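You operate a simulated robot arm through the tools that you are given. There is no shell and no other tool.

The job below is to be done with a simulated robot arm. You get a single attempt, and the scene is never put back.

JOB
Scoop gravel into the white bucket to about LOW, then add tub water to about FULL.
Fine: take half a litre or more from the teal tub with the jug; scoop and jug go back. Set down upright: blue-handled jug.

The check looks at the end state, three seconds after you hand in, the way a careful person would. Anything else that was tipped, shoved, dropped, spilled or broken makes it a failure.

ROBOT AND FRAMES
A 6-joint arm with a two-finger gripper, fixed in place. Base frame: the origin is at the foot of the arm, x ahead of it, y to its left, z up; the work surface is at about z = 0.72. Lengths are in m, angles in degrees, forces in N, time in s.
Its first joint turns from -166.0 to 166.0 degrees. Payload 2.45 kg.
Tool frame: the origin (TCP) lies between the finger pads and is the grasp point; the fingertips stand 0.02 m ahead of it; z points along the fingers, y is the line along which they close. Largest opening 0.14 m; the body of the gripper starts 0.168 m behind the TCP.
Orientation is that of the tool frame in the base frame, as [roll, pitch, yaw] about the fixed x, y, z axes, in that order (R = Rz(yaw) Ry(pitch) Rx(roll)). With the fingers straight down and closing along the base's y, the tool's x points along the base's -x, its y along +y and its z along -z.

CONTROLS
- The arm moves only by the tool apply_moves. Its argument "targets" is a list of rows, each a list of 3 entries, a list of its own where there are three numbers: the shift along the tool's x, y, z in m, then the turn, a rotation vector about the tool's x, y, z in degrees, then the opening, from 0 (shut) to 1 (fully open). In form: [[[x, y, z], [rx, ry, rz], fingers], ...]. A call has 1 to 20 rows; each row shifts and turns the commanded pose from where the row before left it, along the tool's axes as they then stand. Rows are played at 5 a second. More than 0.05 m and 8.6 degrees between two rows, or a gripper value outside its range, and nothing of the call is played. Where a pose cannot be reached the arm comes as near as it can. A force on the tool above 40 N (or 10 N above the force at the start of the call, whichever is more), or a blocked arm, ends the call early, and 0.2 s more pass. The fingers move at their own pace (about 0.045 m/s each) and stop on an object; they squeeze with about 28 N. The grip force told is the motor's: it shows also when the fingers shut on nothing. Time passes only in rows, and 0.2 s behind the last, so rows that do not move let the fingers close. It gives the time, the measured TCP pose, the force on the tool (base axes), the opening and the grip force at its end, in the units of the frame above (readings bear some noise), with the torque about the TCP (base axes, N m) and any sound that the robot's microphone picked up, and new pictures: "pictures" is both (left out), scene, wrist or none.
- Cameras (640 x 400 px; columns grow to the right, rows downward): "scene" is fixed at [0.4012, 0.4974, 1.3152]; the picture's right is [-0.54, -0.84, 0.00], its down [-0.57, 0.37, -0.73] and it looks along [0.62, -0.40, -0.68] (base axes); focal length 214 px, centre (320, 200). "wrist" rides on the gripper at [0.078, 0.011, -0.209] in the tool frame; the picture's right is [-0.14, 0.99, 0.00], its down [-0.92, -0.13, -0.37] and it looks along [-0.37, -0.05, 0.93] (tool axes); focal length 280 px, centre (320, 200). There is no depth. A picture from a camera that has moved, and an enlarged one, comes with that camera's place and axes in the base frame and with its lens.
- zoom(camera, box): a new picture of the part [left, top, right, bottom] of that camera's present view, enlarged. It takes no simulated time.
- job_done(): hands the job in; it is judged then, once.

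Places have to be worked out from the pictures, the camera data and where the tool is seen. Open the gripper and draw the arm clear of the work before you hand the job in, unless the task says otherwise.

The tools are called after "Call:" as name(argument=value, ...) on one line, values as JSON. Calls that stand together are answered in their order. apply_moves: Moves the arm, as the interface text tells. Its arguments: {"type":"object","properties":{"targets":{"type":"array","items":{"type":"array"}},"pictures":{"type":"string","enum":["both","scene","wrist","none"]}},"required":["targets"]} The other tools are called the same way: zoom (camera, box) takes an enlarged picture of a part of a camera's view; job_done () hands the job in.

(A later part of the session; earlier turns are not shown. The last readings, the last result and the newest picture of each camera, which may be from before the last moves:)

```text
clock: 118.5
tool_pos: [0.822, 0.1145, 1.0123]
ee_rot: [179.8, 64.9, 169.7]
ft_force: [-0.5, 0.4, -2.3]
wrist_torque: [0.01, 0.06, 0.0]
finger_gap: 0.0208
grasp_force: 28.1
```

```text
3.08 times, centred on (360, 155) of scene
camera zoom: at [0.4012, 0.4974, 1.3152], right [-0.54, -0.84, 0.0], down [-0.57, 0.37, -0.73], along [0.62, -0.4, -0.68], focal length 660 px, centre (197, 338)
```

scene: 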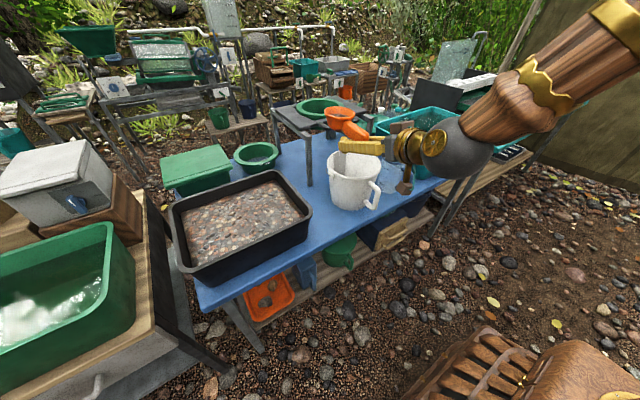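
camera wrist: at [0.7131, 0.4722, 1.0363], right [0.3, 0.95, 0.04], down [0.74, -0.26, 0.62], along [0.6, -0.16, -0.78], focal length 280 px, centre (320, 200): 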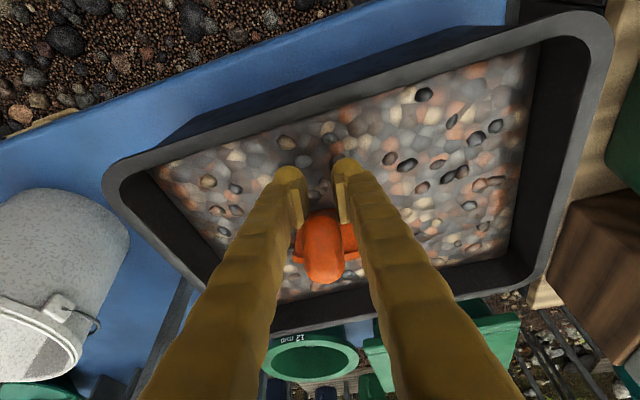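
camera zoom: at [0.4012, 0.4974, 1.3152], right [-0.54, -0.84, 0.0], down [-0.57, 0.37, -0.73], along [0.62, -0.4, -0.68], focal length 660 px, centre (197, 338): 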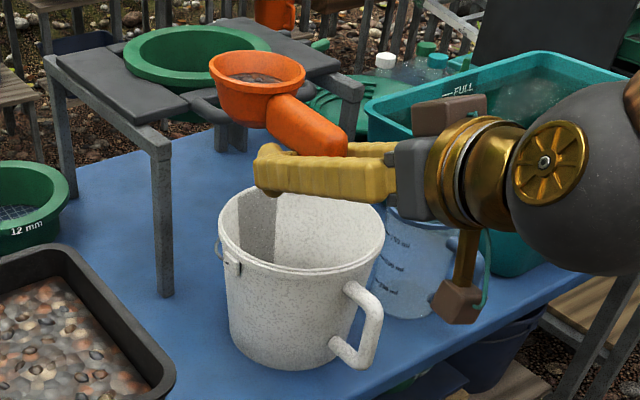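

The load is over the bucket in the same place as last time. Tipping with the full roll and a hold.

Call:
apply_moves(targets=[[[0, 0, 0], [-3.53, 0, 7.73], 0], [[0, 0, 0], [-3.53, 0, 7.73], 0], [[0, 0, 0], [-3.53, 0, 7.73], 0], [[0, 0, 0], [-3.53, 0, 7.73], 0], [[0, 0, 0], [-3.53, 0, 7.73], 0], [[0, 0, 0], [-3.53, 0, 7.73], 0], [[0, 0, 0], [-3.53, 0, 7.73], 0], [[0, 0, 0], [-3.53, 0, 7.73], 0], [[0, 0, 0], [-3.53, 0, 7.73], 0], [[0, 0, 0], [-3.53, 0, 7.73], 0], [[0, 0, 0], [-3.53, 0, 7.73], 0], [[0, 0, 0], [-3.53, 0, 7.73], 0], [[0, 0, 0], [-3.53, 0, 7.73], 0], [[0, 0, 0], [0, 0, 0], 0], [[0, 0, 0], [0, 0, 0], 0], [[0, 0, 0], [0, 0, 0], 0]], pictures="none")

Call:
apply_moves(targets=[[[0, 0, 0], [3.53, 0, -7.73], 0], [[0, 0, 0], [3.53, 0, -7.73], 0], [[0, 0, 0], [3.53, 0, -7.73], 0], [[0, 0, 0], [3.53, 0, -7.73], 0], [[0, 0, 0], [3.53, 0, -7.73], 0], [[0, 0, 0], [3.53, 0, -7.73], 0], [[0, 0, 0], [3.53, 0, -7.73], 0], [[0, 0, 0], [3.53, 0, -7.73], 0], [[0, 0, 0], [3.53, 0, -7.73], 0], [[0, 0, 0], [3.53, 0, -7.73], 0], [[0, 0, 0], [3.53, 0, -7.73], 0], [[0, 0, 0], [3.53, 0, -7.73], 0], [[0, 0, 0], [3.53, 0, -7.73], 0], [[0, 0, 0], [0, 8.5, 0], 0], [[0, 0, 0], [0, 8.5, 0], 0], [[0, 0, 0], [0, 8.5, 0], 0], [[0, 0, 0], [0, 8.5, 0], 0], [[0, 0, 0], [0, 0, 0], 0]], pictures="none")

Call:
apply_moves(targets=[[[-0.0327, -0.0085, -0.0101], [0, 0, 0], 0], [[-0.0327, -0.0085, -0.0101], [0, 0, 0], 0], [[-0.0327, -0.0085, -0.0101], [0, 0, 0], 0], [[0, 0, 0], [0, 0, 0], 0], [[0, 0, 0], [0, 0, 0], 0]], pictures="both")

Call:
zoom(camera="wrist", box=[250, 40, 340, 100])

```text
clock: 121.9
tool_pos: [0.8225, 0.1148, 1.0113]
ee_rot: [81.6, -18.9, 105.9]
ft_force: [-0.5, -0.1, -1.0]
wrist_torque: [0.03, 0.05, 0.0]
finger_gap: 0.0202
grasp_force: 27.4
```

```text
clock: 125.7
tool_pos: [0.8224, 0.1127, 1.0141]
ee_rot: [-179.2, 31.3, 171.1]
ft_force: [-2.3, 1.5, -2.2]
wrist_torque: [-0.23, -0.21, -0.16]
finger_gap: 0.0205
grasp_force: 28.7
```

```text
clock: 126.9
tool_pos: [0.8862, 0.0756, 1.0874]
ee_rot: [180.0, 30.9, 170.0]
ft_force: [-1.4, -0.1, -0.5]
wrist_torque: [0.02, 0.06, -0.01]
finger_gap: 0.0204
grasp_force: 28.3
camera wrist: at [0.7174, 0.1178, 1.2258], right [0.29, 0.95, 0.07], down [0.57, -0.23, 0.79], along [0.77, -0.19, -0.61], focal length 280 px, centre (320, 200)
```

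scene: 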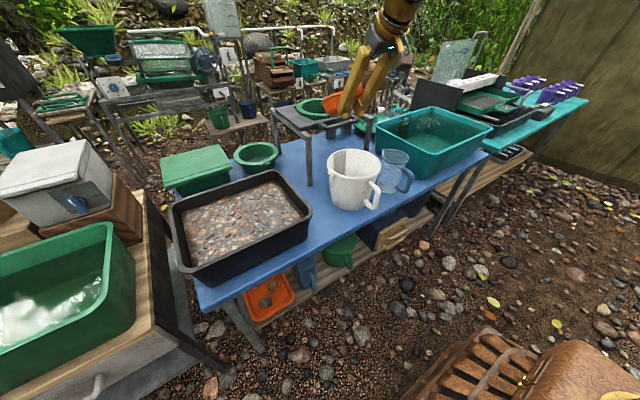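
wrist: 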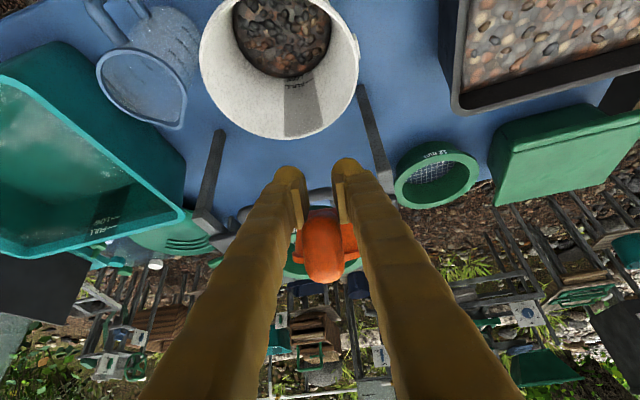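

```text
6.67 times, centred on (295, 70) of wrist
camera zoom: at [0.7174, 0.1178, 1.2258], right [0.29, 0.95, 0.07], down [0.57, -0.23, 0.79], along [0.77, -0.19, -0.61], focal length 1869 px, centre (487, 1067)
```

zoom: 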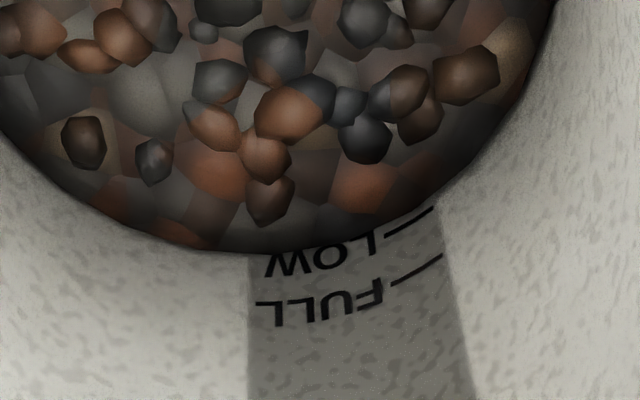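

The gravel edge is now about 3 mm below the LOW line. One more, slightly smaller, scoop should bring it to the line; I go to y≈0.46 and plunge a bit shallower.

Call:
apply_moves(targets=[[[0.0175, 0.0413, 0.0059], [0, 0, 0], 0], [[0.0175, 0.0413, 0.0059], [0, 0, 0], 0], [[0.0175, 0.0413, 0.0059], [0, 0, 0], 0], [[0.0175, 0.0413, 0.0059], [0, 0, 0], 0], [[0.0175, 0.0413, 0.0059], [0, 0, 0], 0], [[0.0175, 0.0413, 0.0059], [0, 0, 0], 0], [[0.0175, 0.0413, 0.0059], [0, 0, 0], 0], [[0.0175, 0.0413, 0.0059], [0, 0, 0], 0], [[0.0175, 0.0413, 0.0059], [0, 0, 0], 0], [[0, 0, 0], [0, 7, 0], 0], [[0, 0, 0], [0, 7, 0], 0], [[0.004, 0, 0.013], [0, 0, 0], 0], [[0.004, 0, 0.013], [0, 0, 0], 0], [[0.004, 0, 0.013], [0, 0, 0], 0], [[0.004, 0, 0.013], [0, 0, 0], 0], [[0.004, 0, 0.013], [0, 0, 0], 0], [[0.004, 0, 0.013], [0, 0, 0], 0], [[0.004, 0, 0.013], [0, 0, 0], 0], [[0, 0, 0], [0, 0, 0], 0]], pictures="wrist")

```text
clock: 130.9
tool_pos: [0.8456, 0.4637, 0.8679]
ee_rot: [180.0, 16.8, 170.0]
ft_force: [-0.3, 0.8, -0.9]
wrist_torque: [0.0, 0.03, 0.02]
finger_gap: 0.0206
grasp_force: 27.9
camera wrist: at [0.7136, 0.4975, 1.0452], right [0.3, 0.95, 0.04], down [0.74, -0.26, 0.62], along [0.6, -0.16, -0.78], focal length 280 px, centre (320, 200)
```

wrist: 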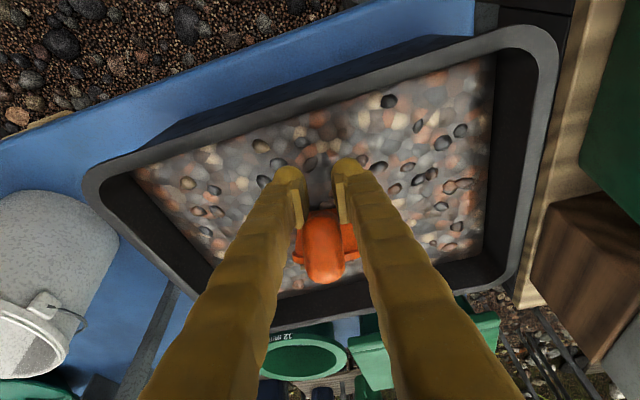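

Now the sweep, then lift and level in one go.

Call:
apply_moves(targets=[[[-0.0042, 0, 0.0098], [0, -4.1, 0], 0], [[-0.0042, 0, 0.0098], [0, -4.1, 0], 0], [[-0.0034, 0, 0.01], [0, -4.1, 0], 0], [[-0.0034, 0, 0.01], [0, -4.1, 0], 0], [[-0.0021, 0, 0.0086], [0, -4.1, 0], 0], [[-0.0021, 0, 0.0086], [0, -4.1, 0], 0], [[-0.0017, 0, 0.0054], [0, -4.1, 0], 0], [[-0.0017, 0, 0.0054], [0, -4.1, 0], 0], [[0, 0, 0], [0, 0, 0], 0], [[-0.0155, 0, -0.0127], [0, 0, 0], 0], [[-0.0309, 0, -0.0254], [0, 0, 0], 0], [[-0.0309, 0, -0.0254], [0, 0, 0], 0], [[0, 0, 0], [0, -5, 0], 0], [[0, 0, 0], [0, -5, 0], 0], [[0, 0, 0], [0, -5, 0], 0], [[-0.0365, 0, -0.0163], [0, 0, 0], 0], [[-0.0365, 0, -0.0163], [0, 0, 0], 0], [[0, 0, 0], [0, 0, 0], 0]], pictures="scene")

Call:
zoom(camera="scene", box=[190, 90, 310, 190])

```text
clock: 134.7
tool_pos: [0.8988, 0.4518, 0.9999]
ee_rot: [179.8, 64.8, 169.9]
ft_force: [0.1, 0.3, -1.8]
wrist_torque: [0.03, 0.04, -0.02]
finger_gap: 0.0203
grasp_force: 28.3
```

scene: 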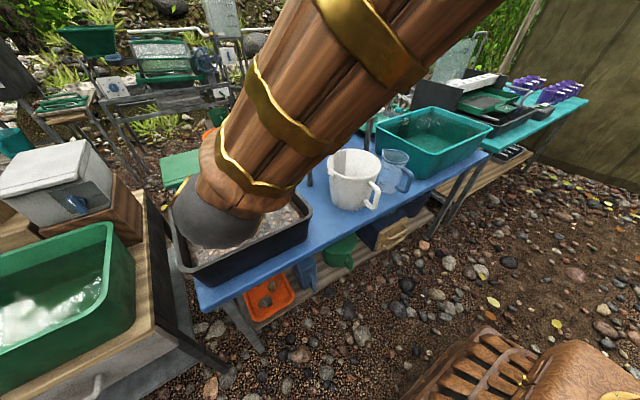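

```text
4.00 times, centred on (250, 140) of scene
camera zoom: at [0.4012, 0.4974, 1.3152], right [-0.54, -0.84, 0.0], down [-0.57, 0.37, -0.73], along [0.62, -0.4, -0.68], focal length 858 px, centre (600, 440)
```

zoom: 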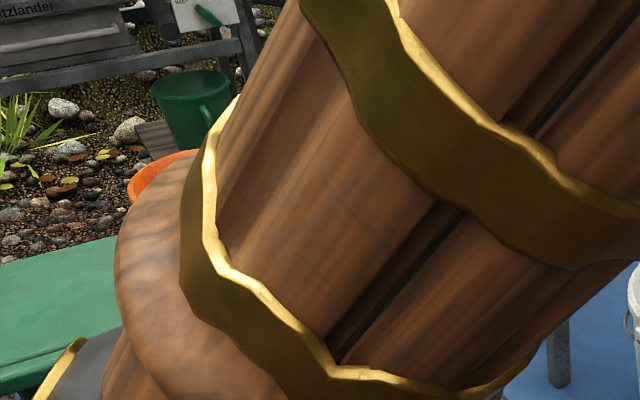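

Lighter load this time (about 1.2 N), as intended. I carry it over the bucket, then tip.

Call:
apply_moves(targets=[[[-0.0002, -0.0173, -0.001], [0, 0, 0], 0], [[-0.0004, -0.0346, -0.0021], [0, 0, 0], 0], [[-0.0004, -0.0346, -0.0021], [0, 0, 0], 0], [[-0.0004, -0.0346, -0.0021], [0, 0, 0], 0], [[-0.0004, -0.0346, -0.0021], [0, 0, 0], 0], [[-0.0004, -0.0346, -0.0021], [0, 0, 0], 0], [[-0.0004, -0.0346, -0.0021], [0, 0, 0], 0], [[-0.0004, -0.0346, -0.0021], [0, 0, 0], 0], [[-0.0004, -0.0346, -0.0021], [0, 0, 0], 0], [[-0.0004, -0.0346, -0.0021], [0, 0, 0], 0], [[-0.0002, -0.0173, -0.001], [0, 0, 0], 0], [[0, 0, 0], [0, 0, 0], 0]], pictures="scene")

Call:
zoom(camera="scene", box=[310, 95, 390, 155])

```text
clock: 137.3
tool_pos: [0.8203, 0.1134, 1.0112]
ee_rot: [179.9, 64.6, 169.8]
ft_force: [0.5, -0.9, -2.1]
wrist_torque: [0.01, 0.06, -0.03]
finger_gap: 0.0206
grasp_force: 28.0
```

scene: 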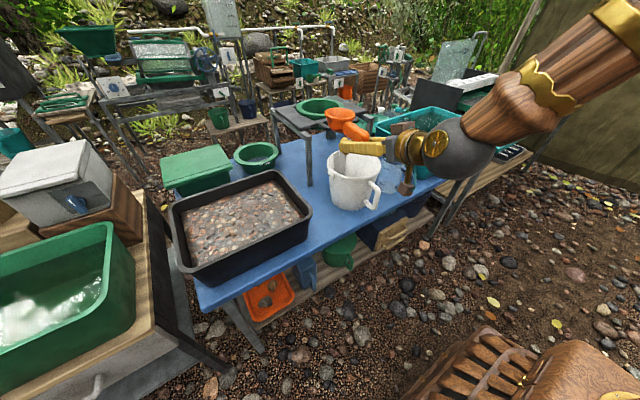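

```text
6.67 times, centred on (350, 125) of scene
camera zoom: at [0.4012, 0.4974, 1.3152], right [-0.54, -0.84, 0.0], down [-0.57, 0.37, -0.73], along [0.62, -0.4, -0.68], focal length 1430 px, centre (120, 700)
```

zoom: 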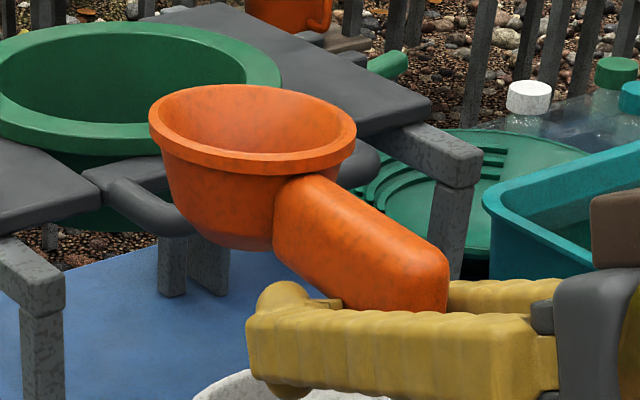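

The load is low in the cup, but readings say about 1.3 N. Tipping, unrolling, and looking again.

Call:
apply_moves(targets=[[[0, 0, 0], [-3.53, 0, 7.73], 0], [[0, 0, 0], [-3.53, 0, 7.73], 0], [[0, 0, 0], [-3.53, 0, 7.73], 0], [[0, 0, 0], [-3.53, 0, 7.73], 0], [[0, 0, 0], [-3.53, 0, 7.73], 0], [[0, 0, 0], [-3.53, 0, 7.73], 0], [[0, 0, 0], [-3.53, 0, 7.73], 0], [[0, 0, 0], [-3.53, 0, 7.73], 0], [[0, 0, 0], [-3.53, 0, 7.73], 0], [[0, 0, 0], [-3.53, 0, 7.73], 0], [[0, 0, 0], [-3.53, 0, 7.73], 0], [[0, 0, 0], [-3.53, 0, 7.73], 0], [[0, 0, 0], [-3.53, 0, 7.73], 0], [[0, 0, 0], [0, 0, 0], 0], [[0, 0, 0], [0, 0, 0], 0], [[0, 0, 0], [0, 0, 0], 0]], pictures="none")

Call:
apply_moves(targets=[[[0, 0, 0], [3.53, 0, -7.73], 0], [[0, 0, 0], [3.53, 0, -7.73], 0], [[0, 0, 0], [3.53, 0, -7.73], 0], [[0, 0, 0], [3.53, 0, -7.73], 0], [[0, 0, 0], [3.53, 0, -7.73], 0], [[0, 0, 0], [3.53, 0, -7.73], 0], [[0, 0, 0], [3.53, 0, -7.73], 0], [[0, 0, 0], [3.53, 0, -7.73], 0], [[0, 0, 0], [3.53, 0, -7.73], 0], [[0, 0, 0], [3.53, 0, -7.73], 0], [[0, 0, 0], [3.53, 0, -7.73], 0], [[0, 0, 0], [3.53, 0, -7.73], 0], [[0, 0, 0], [3.53, 0, -7.73], 0], [[0, 0, 0], [0, 8.5, 0], 0], [[0, 0, 0], [0, 8.5, 0], 0], [[0, 0, 0], [0, 8.5, 0], 0], [[0, 0, 0], [0, 8.5, 0], 0], [[0, 0, 0], [0, 0, 0], 0]], pictures="none")

Call:
apply_moves(targets=[[[-0.0327, -0.0085, -0.0101], [0, 0, 0], 0], [[-0.0327, -0.0085, -0.0101], [0, 0, 0], 0], [[-0.0327, -0.0085, -0.0101], [0, 0, 0], 0], [[0, 0, 0], [0, 0, 0], 0], [[0, 0, 0], [0, 0, 0], 0]], pictures="wrist")

Call:
zoom(camera="wrist", box=[250, 40, 340, 100])

```text
clock: 140.7
tool_pos: [0.8208, 0.1143, 1.0118]
ee_rot: [81.8, -18.9, 105.8]
ft_force: [0.2, 0.5, -0.5]
wrist_torque: [0.04, 0.03, -0.02]
finger_gap: 0.0202
grasp_force: 27.8
```

```text
clock: 144.5
tool_pos: [0.8227, 0.1146, 1.013]
ee_rot: [-179.3, 31.1, 171.0]
ft_force: [-1.4, 2.3, -2.5]
wrist_torque: [-0.22, -0.18, -0.14]
finger_gap: 0.0205
grasp_force: 27.8
```

```text
clock: 145.7
tool_pos: [0.883, 0.0766, 1.086]
ee_rot: [179.8, 30.7, 170.0]
ft_force: [-0.2, 0.2, -0.5]
wrist_torque: [-0.01, 0.03, 0.01]
finger_gap: 0.0202
grasp_force: 27.8
camera wrist: at [0.7147, 0.1181, 1.2258], right [0.29, 0.95, 0.07], down [0.57, -0.23, 0.79], along [0.77, -0.19, -0.61], focal length 280 px, centre (320, 200)
```

wrist: 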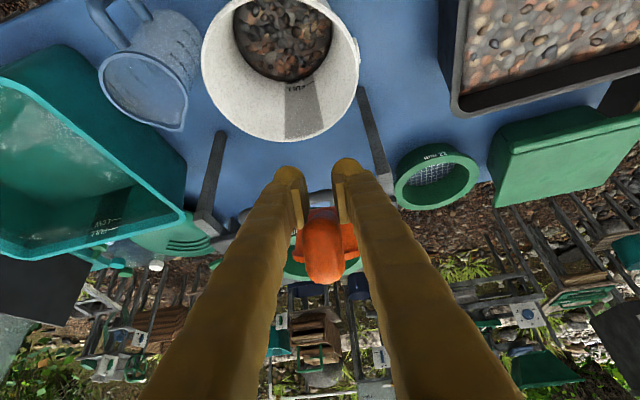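

```text
6.67 times, centred on (295, 70) of wrist
camera zoom: at [0.7147, 0.1181, 1.2258], right [0.29, 0.95, 0.07], down [0.57, -0.23, 0.79], along [0.77, -0.19, -0.61], focal length 1869 px, centre (487, 1067)
```

zoom: 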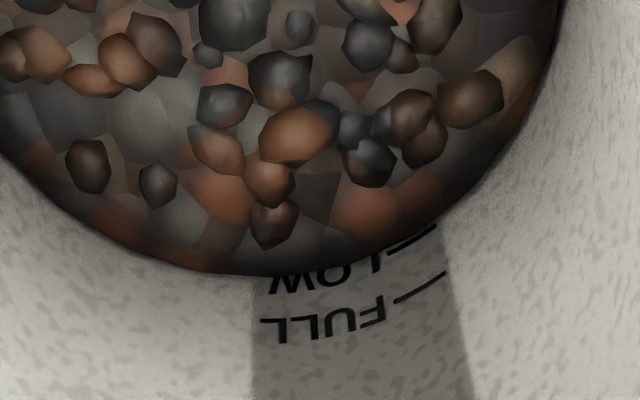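

The gravel edge now lies right on the LOW line, so the gravel is done. Next I take the scoop back to its place: level off, heading along +x, and go above its spot at (0.875, 0.202, 0.90).

Call:
apply_moves(targets=[[[0, 0, 0], [0, -7.8, 0], 0], [[0, 0, 0], [0, -7.8, 0], 0], [[0, 0, 0], [0, -7.8, 0], 0], [[0, 0, 0], [-4.05, 0, -2.94], 0], [[0, 0, 0], [-4.05, 0, -2.94], 0], [[0.031, 0.0251, 0.0206], [0, 0, 0], 0], [[0.031, 0.0251, 0.0206], [0, 0, 0], 0], [[0.031, 0.0251, 0.0206], [0, 0, 0], 0], [[0.031, 0.0251, 0.0206], [0, 0, 0], 0], [[0.031, 0.0251, 0.0206], [0, 0, 0], 0], [[0, 0, 0], [0, 0, 0], 0]])

Call:
zoom(camera="scene", box=[270, 130, 390, 220])

Call:
zoom(camera="wrist", box=[240, 100, 400, 300])

```text
clock: 148.1
tool_pos: [0.8775, 0.2007, 0.9012]
ee_rot: [180.0, 54.2, 179.8]
ft_force: [0.3, 0.2, -1.4]
wrist_torque: [-0.01, 0.04, 0.03]
finger_gap: 0.0203
grasp_force: 28.1
camera wrist: at [0.6637, 0.2122, 0.9604], right [0.08, 0.99, 0.11], down [0.24, -0.13, 0.96], along [0.97, -0.05, -0.25], focal length 280 px, centre (320, 200)
```

scene: 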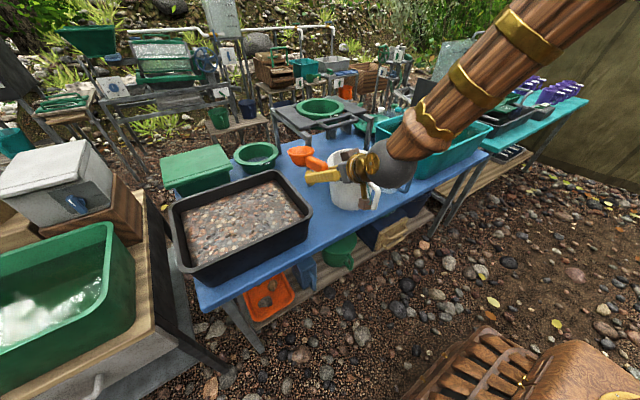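
wrist: 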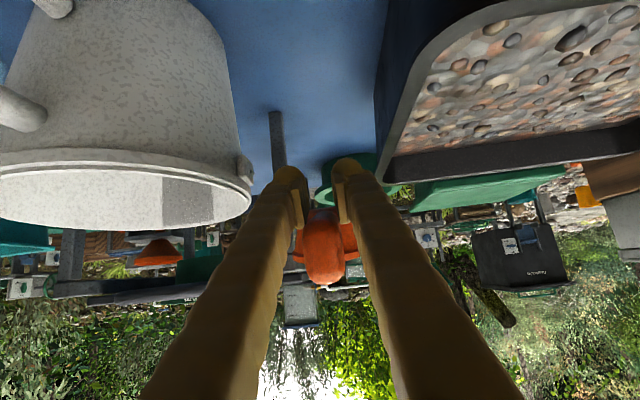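

```text
4.44 times, centred on (330, 175) of scene
camera zoom: at [0.4012, 0.4974, 1.3152], right [-0.54, -0.84, 0.0], down [-0.57, 0.37, -0.73], along [0.62, -0.4, -0.68], focal length 953 px, centre (276, 311)
```

zoom: 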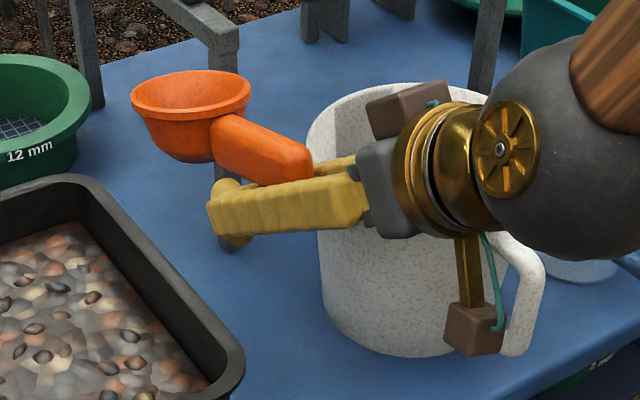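

```text
2.00 times, centred on (320, 200) of wrist
camera zoom: at [0.6637, 0.2122, 0.9604], right [0.08, 0.99, 0.11], down [0.24, -0.13, 0.96], along [0.97, -0.05, -0.25], focal length 561 px, centre (320, 200)
```

zoom: 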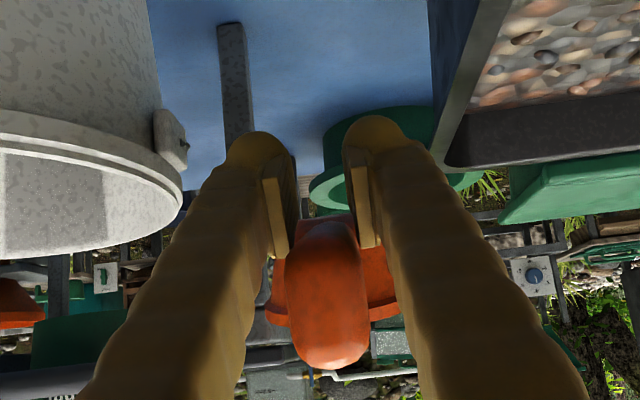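

The scoop is now held by the last part of its handle, a little nose-down, with the cup about 107 mm ahead of the TCP. I pitch it about 9° more so the cup's front edge will touch before the fingertips, and come down to z≈0.80 over its original spot.

Call:
apply_moves(targets=[[[0, 0, 0], [0, 4.5, 0], 0], [[0, 0, 0], [0, 4.5, 0], 0], [[0.0275, 0.0041, 0.0196], [0, 0, 0], 0], [[0.0275, 0.0041, 0.0196], [0, 0, 0], 0], [[0.0275, 0.0041, 0.0196], [0, 0, 0], 0], [[0, 0, 0], [0, 0, 0], 0]])

Call:
zoom(camera="scene", box=[270, 150, 390, 240])

Call:
zoom(camera="wrist", box=[220, 80, 420, 300])

```text
clock: 149.5
tool_pos: [0.8595, 0.2161, 0.8046]
ee_rot: [179.9, 45.1, 180.0]
ft_force: [0.4, -0.2, -1.1]
wrist_torque: [-0.04, 0.04, 0.0]
finger_gap: 0.0202
grasp_force: 27.7
camera wrist: at [0.6565, 0.2267, 0.8957], right [0.1, 0.99, 0.1], down [0.39, -0.13, 0.91], along [0.92, -0.05, -0.4], focal length 280 px, centre (320, 200)
```

scene: 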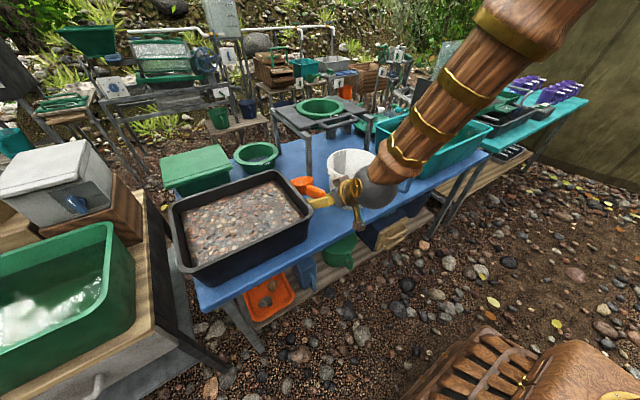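
wrist: 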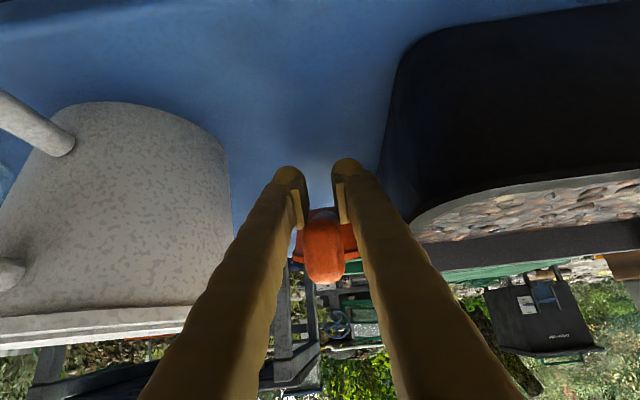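

```text
4.44 times, centred on (330, 195) of scene
camera zoom: at [0.4012, 0.4974, 1.3152], right [-0.54, -0.84, 0.0], down [-0.57, 0.37, -0.73], along [0.62, -0.4, -0.68], focal length 953 px, centre (276, 222)
```

zoom: 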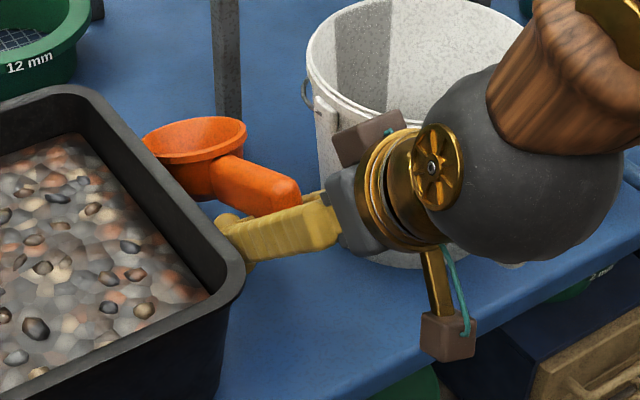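

```text
1.82 times, centred on (320, 190) of wrist
camera zoom: at [0.6565, 0.2267, 0.8957], right [0.1, 0.99, 0.1], down [0.39, -0.13, 0.91], along [0.92, -0.05, -0.4], focal length 510 px, centre (320, 218)
```

zoom: 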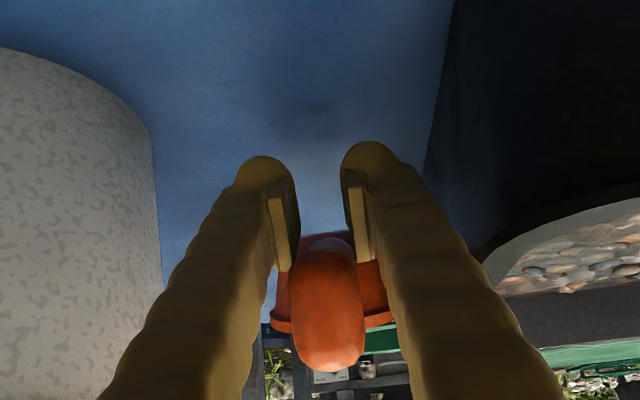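

The cup hangs over its old spot and is clear of the tray. I lower 48 mm in small steps, then look at forces and clearance.

Call:
apply_moves(targets=[[[0.0113, 0, 0.0113], [0, 0, 0], 0], [[0.0113, 0, 0.0113], [0, 0, 0], 0], [[0.0113, 0, 0.0113], [0, 0, 0], 0], [[0, 0, 0], [0, 0, 0], 0]])

Call:
zoom(camera="scene", box=[280, 160, 370, 230])

Call:
zoom(camera="wrist", box=[260, 120, 380, 240])

```text
clock: 150.5
tool_pos: [0.8622, 0.2153, 0.7548]
ee_rot: [179.9, 45.2, 179.9]
ft_force: [0.2, 0.4, 5.9]
wrist_torque: [0.01, -0.88, 0.06]
finger_gap: 0.0201
grasp_force: 27.7
camera wrist: at [0.6587, 0.2266, 0.8469], right [0.1, 0.99, 0.1], down [0.39, -0.13, 0.91], along [0.92, -0.05, -0.4], focal length 280 px, centre (320, 200)
```

scene: 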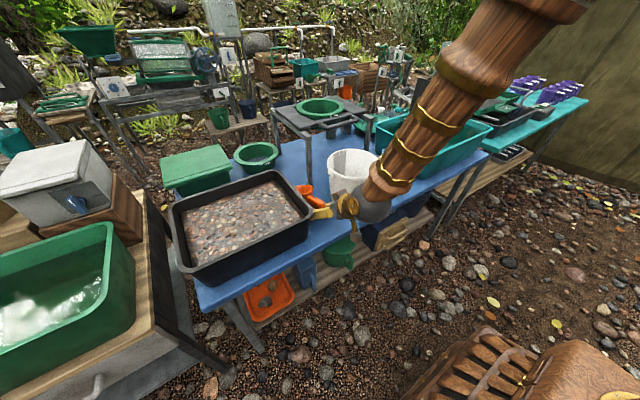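
wrist: 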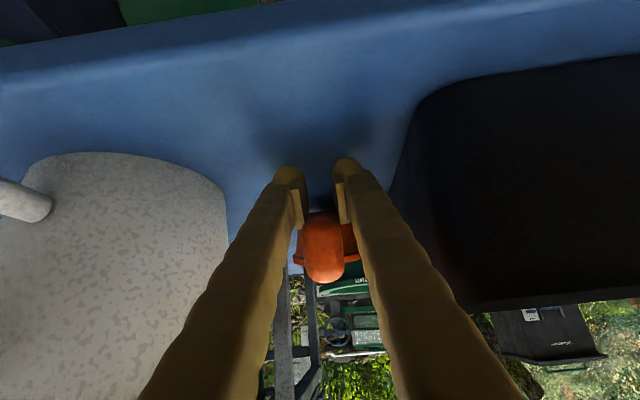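

```text
5.71 times, centred on (325, 195) of scene
camera zoom: at [0.4012, 0.4974, 1.3152], right [-0.54, -0.84, 0.0], down [-0.57, 0.37, -0.73], along [0.62, -0.4, -0.68], focal length 1226 px, centre (291, 229)
```

zoom: 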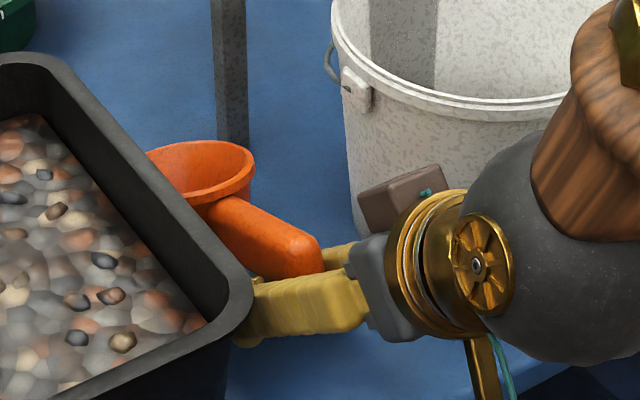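

```text
3.33 times, centred on (320, 180) of wrist
camera zoom: at [0.6587, 0.2266, 0.8469], right [0.1, 0.99, 0.1], down [0.39, -0.13, 0.91], along [0.92, -0.05, -0.4], focal length 935 px, centre (320, 267)
```

zoom: 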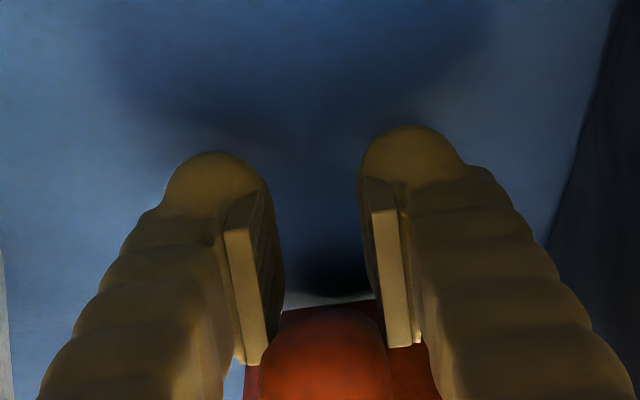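

The cup's front edge touches the table (5.9 N up, torque placing it about 0.13 m ahead), with the fingertips still clear. I ease up 3 mm and open the fingers moderately so the scoop settles flat between them.

Call:
apply_moves(targets=[[[-0.0025, 0, -0.0025], [0, 0, 0], 0], [[0, 0, 0], [0, 0, 0], 0], [[0, 0, 0], [0, 0, 0], 0.18], [[0, 0, 0], [0, 0, 0], 0.22], [[0, 0, 0], [0, 0, 0], 0.26], [[0, 0, 0], [0, 0, 0], 0.3], [[0, 0, 0], [0, 0, 0], 0.3], [[0, 0, 0], [0, 0, 0], 0.3]])

Call:
zoom(camera="scene", box=[280, 160, 370, 230])

Call:
zoom(camera="wrist", box=[220, 80, 420, 260])

```text
clock: 152.3
tool_pos: [0.8607, 0.2146, 0.7578]
ee_rot: [180.0, 45.1, -179.9]
ft_force: [-0.2, -0.1, -0.1]
wrist_torque: [0.02, -0.01, -0.01]
finger_gap: 0.042
grasp_force: 0.0
camera wrist: at [0.6585, 0.2261, 0.8502], right [0.1, 0.99, 0.1], down [0.39, -0.13, 0.91], along [0.92, -0.05, -0.4], focal length 280 px, centre (320, 200)
```

scene: 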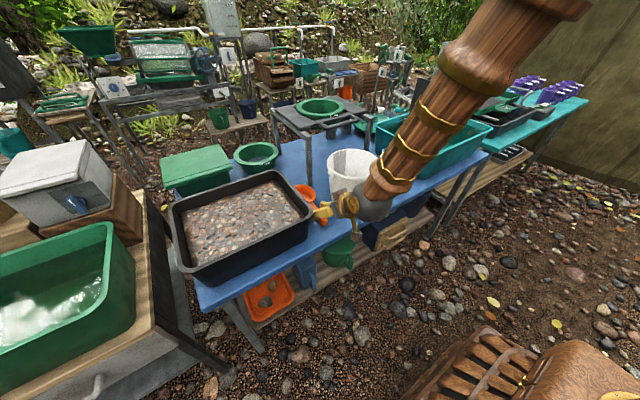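
wrist: 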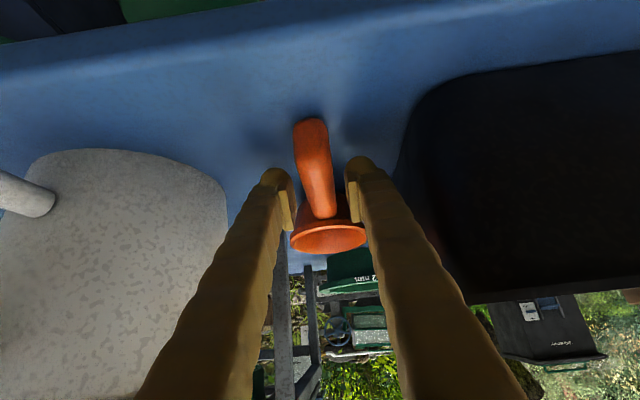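

```text
5.71 times, centred on (325, 195) of scene
camera zoom: at [0.4012, 0.4974, 1.3152], right [-0.54, -0.84, 0.0], down [-0.57, 0.37, -0.73], along [0.62, -0.4, -0.68], focal length 1226 px, centre (291, 229)
```

zoom: 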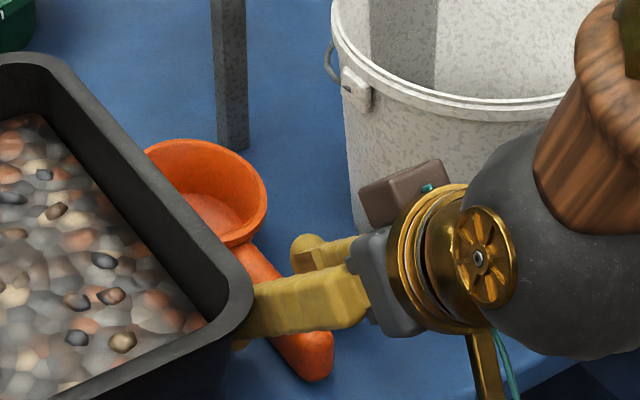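

```text
2.22 times, centred on (320, 170) of wrist
camera zoom: at [0.6585, 0.2261, 0.8502], right [0.1, 0.99, 0.1], down [0.39, -0.13, 0.91], along [0.92, -0.05, -0.4], focal length 623 px, centre (320, 267)
```

zoom: 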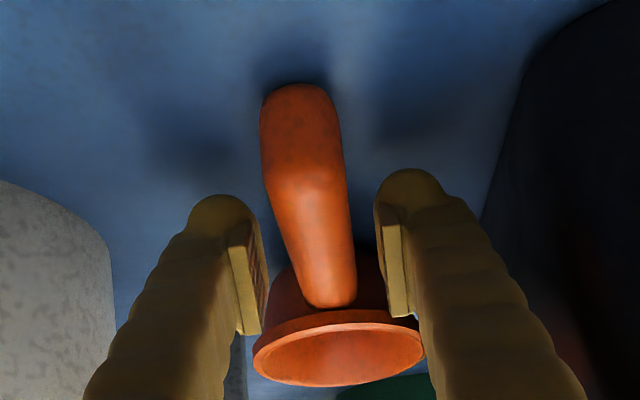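

The scoop has settled flat and upright right at its original spot. I back the open fingers out along the tool axis and rise clear.

Call:
apply_moves(targets=[[[0, 0, -0.03], [0, 0, 0], 0.3], [[0, 0, -0.045], [0, 0, 0], 0.3], [[-0.0354, 0, -0.0352], [0, 0, 0], 0.3], [[-0.0354, 0, -0.0352], [0, 0, 0], 0.3], [[-0.0354, 0, -0.0352], [0, 0, 0], 0.3], [[0, 0, 0], [0, 0, 0], 0.3]])

Call:
zoom(camera="scene", box=[270, 150, 390, 240])

Call:
zoom(camera="scene", box=[370, 95, 500, 200])

```text
clock: 153.7
tool_pos: [0.8062, 0.2166, 0.9603]
ee_rot: [179.9, 45.3, -180.0]
ft_force: [-0.4, -0.2, 0.1]
wrist_torque: [-0.01, 0.0, -0.02]
finger_gap: 0.0421
grasp_force: 0.1
camera wrist: at [0.6029, 0.2276, 1.0527], right [0.1, 0.99, 0.1], down [0.39, -0.13, 0.91], along [0.92, -0.05, -0.4], focal length 280 px, centre (320, 200)
```

scene: 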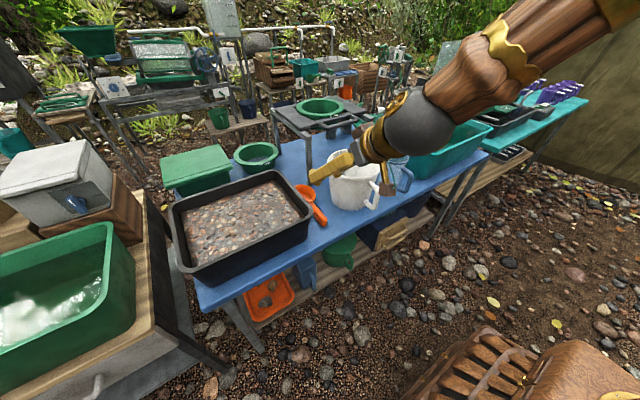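
wrist: 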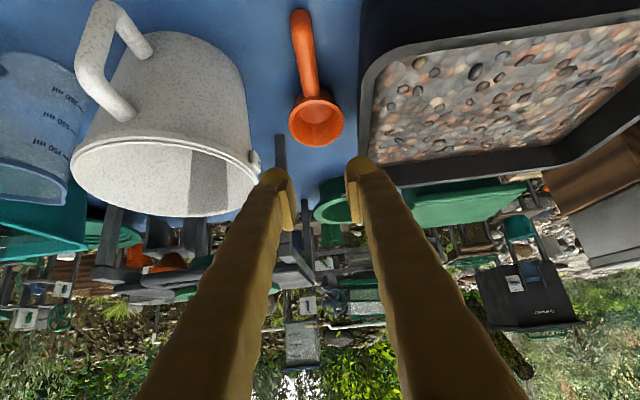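

```text
4.44 times, centred on (330, 195) of scene
camera zoom: at [0.4012, 0.4974, 1.3152], right [-0.54, -0.84, 0.0], down [-0.57, 0.37, -0.73], along [0.62, -0.4, -0.68], focal length 953 px, centre (276, 222)
```

zoom: 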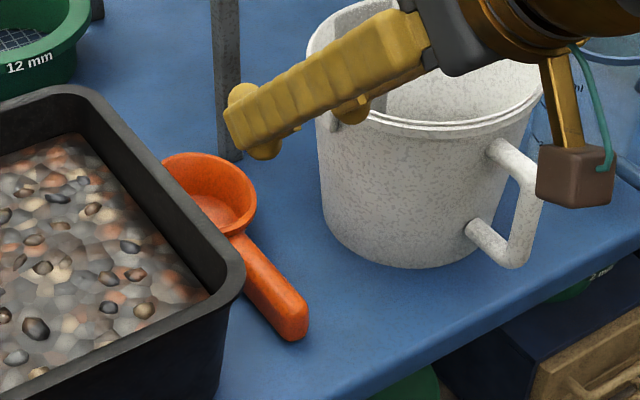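

```text
3.81 times, centred on (435, 148) of scene
camera zoom: at [0.4012, 0.4974, 1.3152], right [-0.54, -0.84, 0.0], down [-0.57, 0.37, -0.73], along [0.62, -0.4, -0.68], focal length 817 px, centre (-118, 400)
```

zoom: 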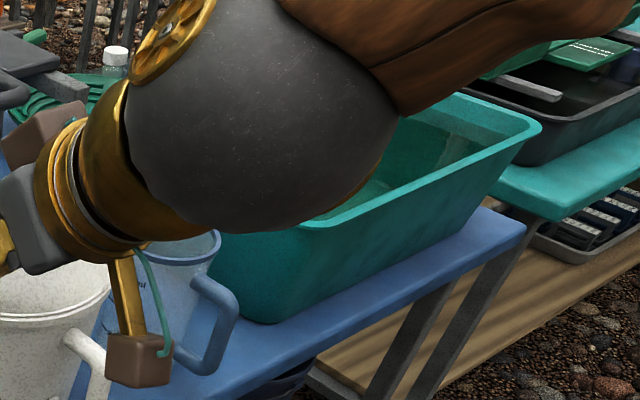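

The scoop is home and the table is clean. I rise, level the tool to 30° pitch with a −10° heading, open to about 125 mm, and move over above the jug.

Call:
apply_moves(targets=[[[-0.032, 0, -0.0317], [0, 0, 0], 0.4], [[-0.032, 0, -0.0317], [0, 0, 0], 0.5], [[0, 0, 0], [0, -7.35, 0], 0.6], [[0, 0, 0], [0, -7.35, 0], 0.7], [[0, 0, 0], [4.33, 0, 2.5], 0.8], [[0, 0, 0], [4.33, 0, 2.5], 0.9], [[-0.003, -0.0423, 0.0126], [0, 0, 0], 0.9], [[-0.003, -0.0423, 0.0126], [0, 0, 0], 0.9], [[-0.003, -0.0423, 0.0126], [0, 0, 0], 0.9], [[-0.003, -0.0423, 0.0126], [0, 0, 0], 0.9], [[-0.003, -0.0423, 0.0126], [0, 0, 0], 0.9], [[-0.003, -0.0423, 0.0126], [0, 0, 0], 0.9], [[-0.003, -0.0423, 0.0126], [0, 0, 0], 0.9], [[-0.003, -0.0423, 0.0126], [0, 0, 0], 0.9], [[0, 0, 0], [0, 0, 0], 0.9]])

Call:
zoom(camera="wrist", box=[200, 0, 440, 180])

Call:
zoom(camera="scene", box=[370, 95, 500, 200])

```text
clock: 156.9
tool_pos: [0.8472, -0.1369, 1.0233]
ee_rot: [179.9, 59.7, 170.0]
ft_force: [0.4, 0.2, -0.1]
wrist_torque: [-0.01, 0.01, -0.03]
finger_gap: 0.1262
grasp_force: 0.1
camera wrist: at [0.6325, -0.0878, 1.0601], right [0.24, 0.96, 0.12], down [0.12, -0.15, 0.98], along [0.96, -0.22, -0.15], focal length 280 px, centre (320, 200)
```

scene: 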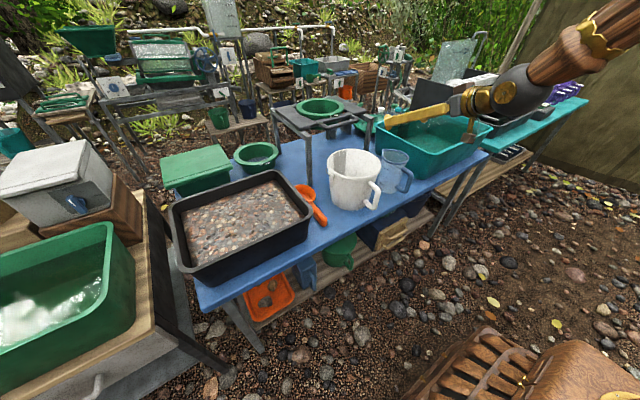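
wrist: 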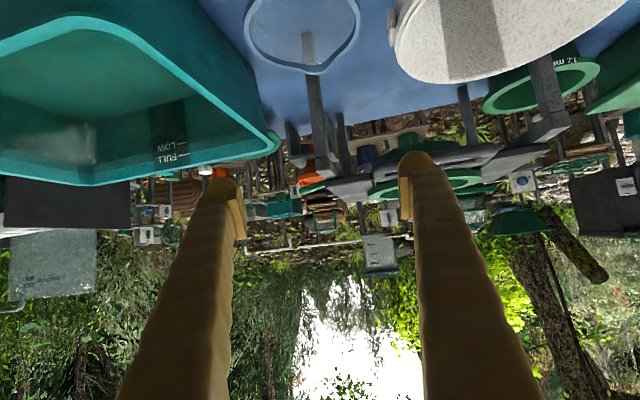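

```text
2.22 times, centred on (320, 90) of wrist
camera zoom: at [0.6325, -0.0878, 1.0601], right [0.24, 0.96, 0.12], down [0.12, -0.15, 0.98], along [0.96, -0.22, -0.15], focal length 623 px, centre (320, 444)
```

zoom: 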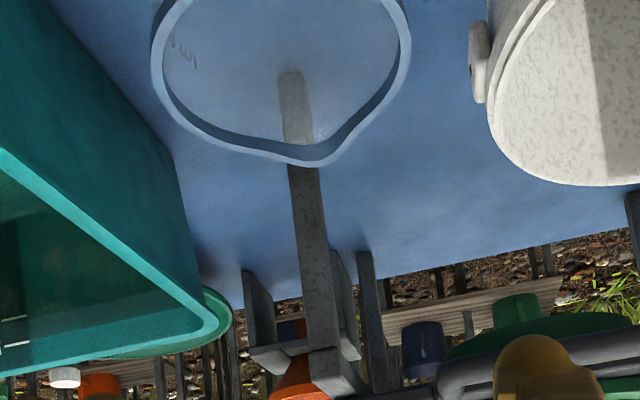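

```text
3.81 times, centred on (435, 148) of scene
camera zoom: at [0.4012, 0.4974, 1.3152], right [-0.54, -0.84, 0.0], down [-0.57, 0.37, -0.73], along [0.62, -0.4, -0.68], focal length 817 px, centre (-118, 400)
```

zoom: 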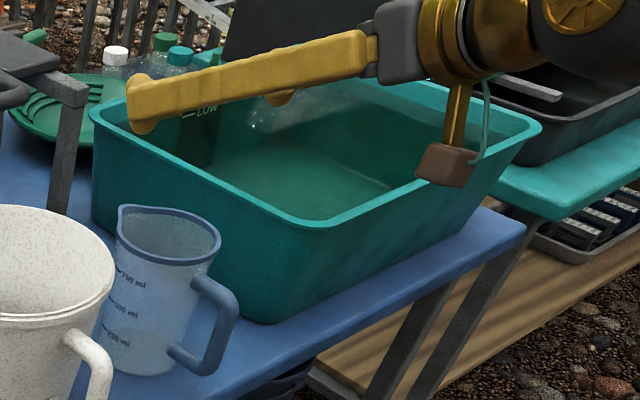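

The jug is empty, its rim centre near (0.848, −0.135), with the handle toward the robot. I narrow the opening to 118 mm and descend straight down around the jug body with the handle between the fingers.

Call:
apply_moves(targets=[[[0, 0.001, 0], [0, 0, 0], 0.84], [[0.0385, 0, 0.0225], [0, 0, 0], 0.84], [[0.0385, 0, 0.0225], [0, 0, 0], 0.84], [[0.0193, 0, 0.0113], [0, 0, 0], 0.84], [[0, 0, 0], [0, 0, 0], 0.84]])

Call:
zoom(camera="scene", box=[320, 110, 470, 220])

Call:
zoom(camera="wrist", box=[180, 0, 460, 220])

```text
clock: 158.1
tool_pos: [0.8452, -0.1351, 0.9085]
ee_rot: [179.9, 59.8, 170.0]
ft_force: [-0.4, -0.1, 0.7]
wrist_torque: [-0.06, 0.0, -0.02]
finger_gap: 0.1177
grasp_force: 0.1
camera wrist: at [0.6311, -0.0862, 0.9462], right [0.24, 0.96, 0.12], down [0.12, -0.15, 0.98], along [0.96, -0.22, -0.15], focal length 280 px, centre (320, 200)
```

scene: 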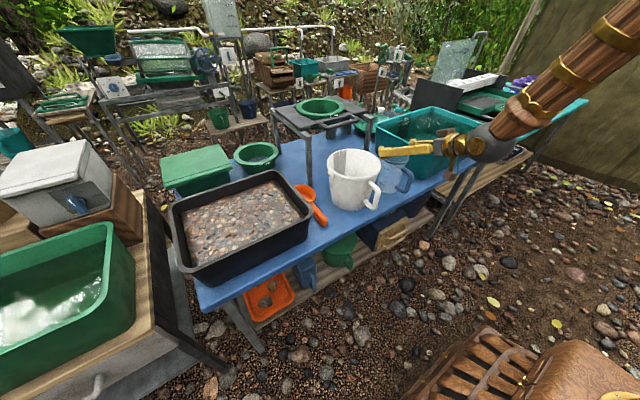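
wrist: 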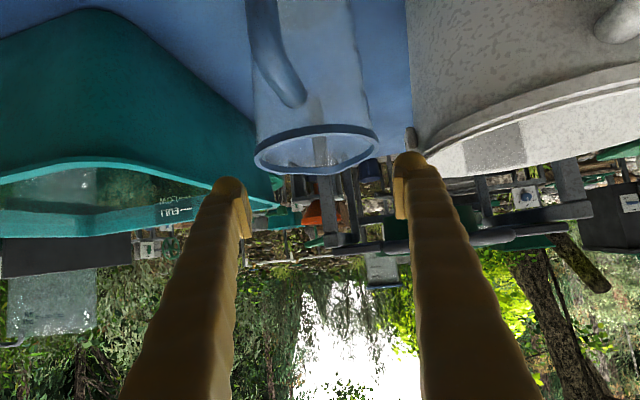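

```text
3.64 times, centred on (395, 165) of scene
camera zoom: at [0.4012, 0.4974, 1.3152], right [-0.54, -0.84, 0.0], down [-0.57, 0.37, -0.73], along [0.62, -0.4, -0.68], focal length 780 px, centre (47, 327)
```

zoom: 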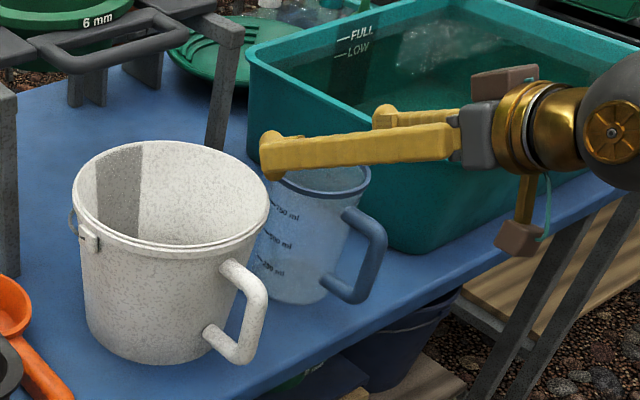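

```text
1.82 times, centred on (320, 110) of wrist
camera zoom: at [0.6311, -0.0862, 0.9462], right [0.24, 0.96, 0.12], down [0.12, -0.15, 0.98], along [0.96, -0.22, -0.15], focal length 510 px, centre (320, 364)
```

zoom: 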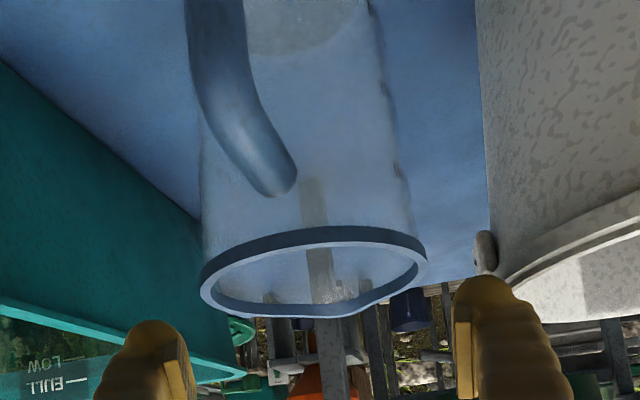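

The jug is well centred between the fingers, but the +y finger passes close to the bucket rim. I narrow to 112 mm, pull back 8 mm and go down half-way, then check that clearance.

Call:
apply_moves(targets=[[[0.004, -0.0008, -0.0068], [0, 0, 0], 0.8], [[0.0117, 0, 0.0068], [0, 0, 0], 0.8], [[0.0234, 0, 0.0136], [0, 0, 0], 0.8], [[0, 0, 0], [0, 0, 0], 0.8]])

Call:
zoom(camera="scene", box=[340, 120, 440, 200])

Call:
zoom(camera="wrist", box=[180, 60, 460, 280])

```text
clock: 159.1
tool_pos: [0.8418, -0.1335, 0.8673]
ee_rot: [179.9, 59.9, 170.1]
ft_force: [0.4, 0.5, -0.5]
wrist_torque: [0.01, 0.01, -0.01]
finger_gap: 0.1119
grasp_force: 0.0
camera wrist: at [0.6262, -0.0851, 0.9052], right [0.24, 0.96, 0.12], down [0.12, -0.15, 0.98], along [0.96, -0.22, -0.15], focal length 280 px, centre (320, 200)
```

scene: 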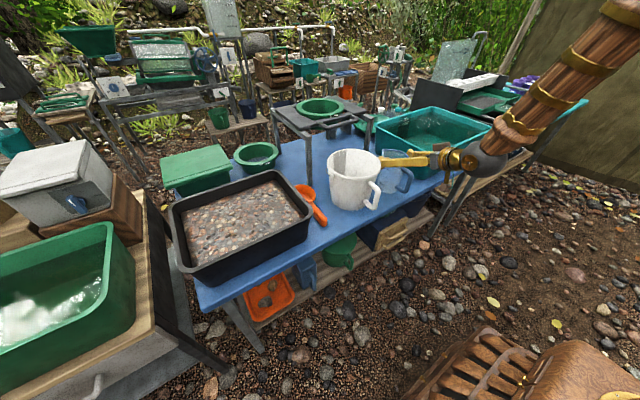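
wrist: 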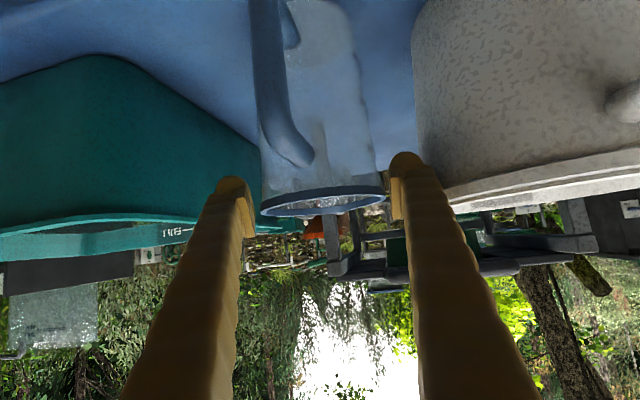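

```text
5.00 times, centred on (390, 160) of scene
camera zoom: at [0.4012, 0.4974, 1.3152], right [-0.54, -0.84, 0.0], down [-0.57, 0.37, -0.73], along [0.62, -0.4, -0.68], focal length 1072 px, centre (-30, 400)
```

zoom: 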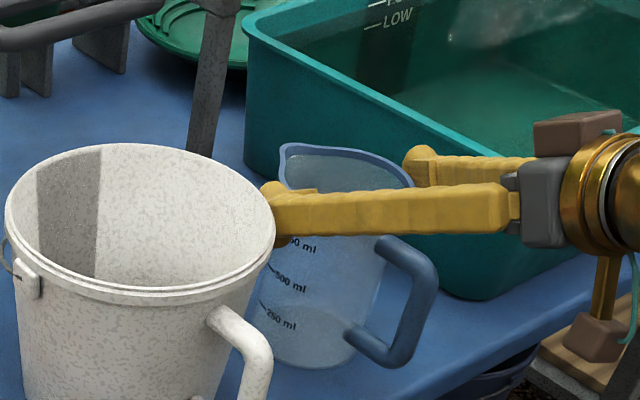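

```text
1.82 times, centred on (320, 170) of wrist
camera zoom: at [0.6262, -0.0851, 0.9052], right [0.24, 0.96, 0.12], down [0.12, -0.15, 0.98], along [0.96, -0.22, -0.15], focal length 510 px, centre (320, 254)
```

zoom: 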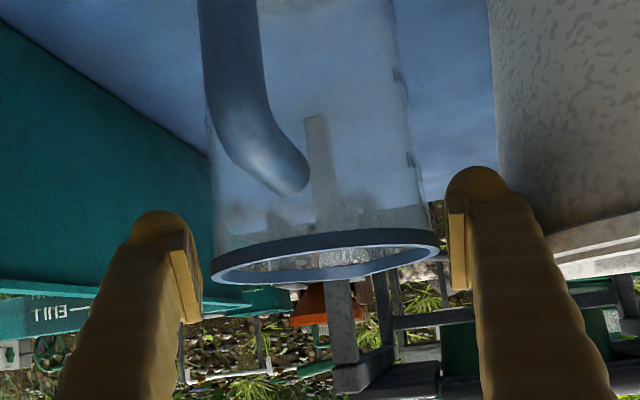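

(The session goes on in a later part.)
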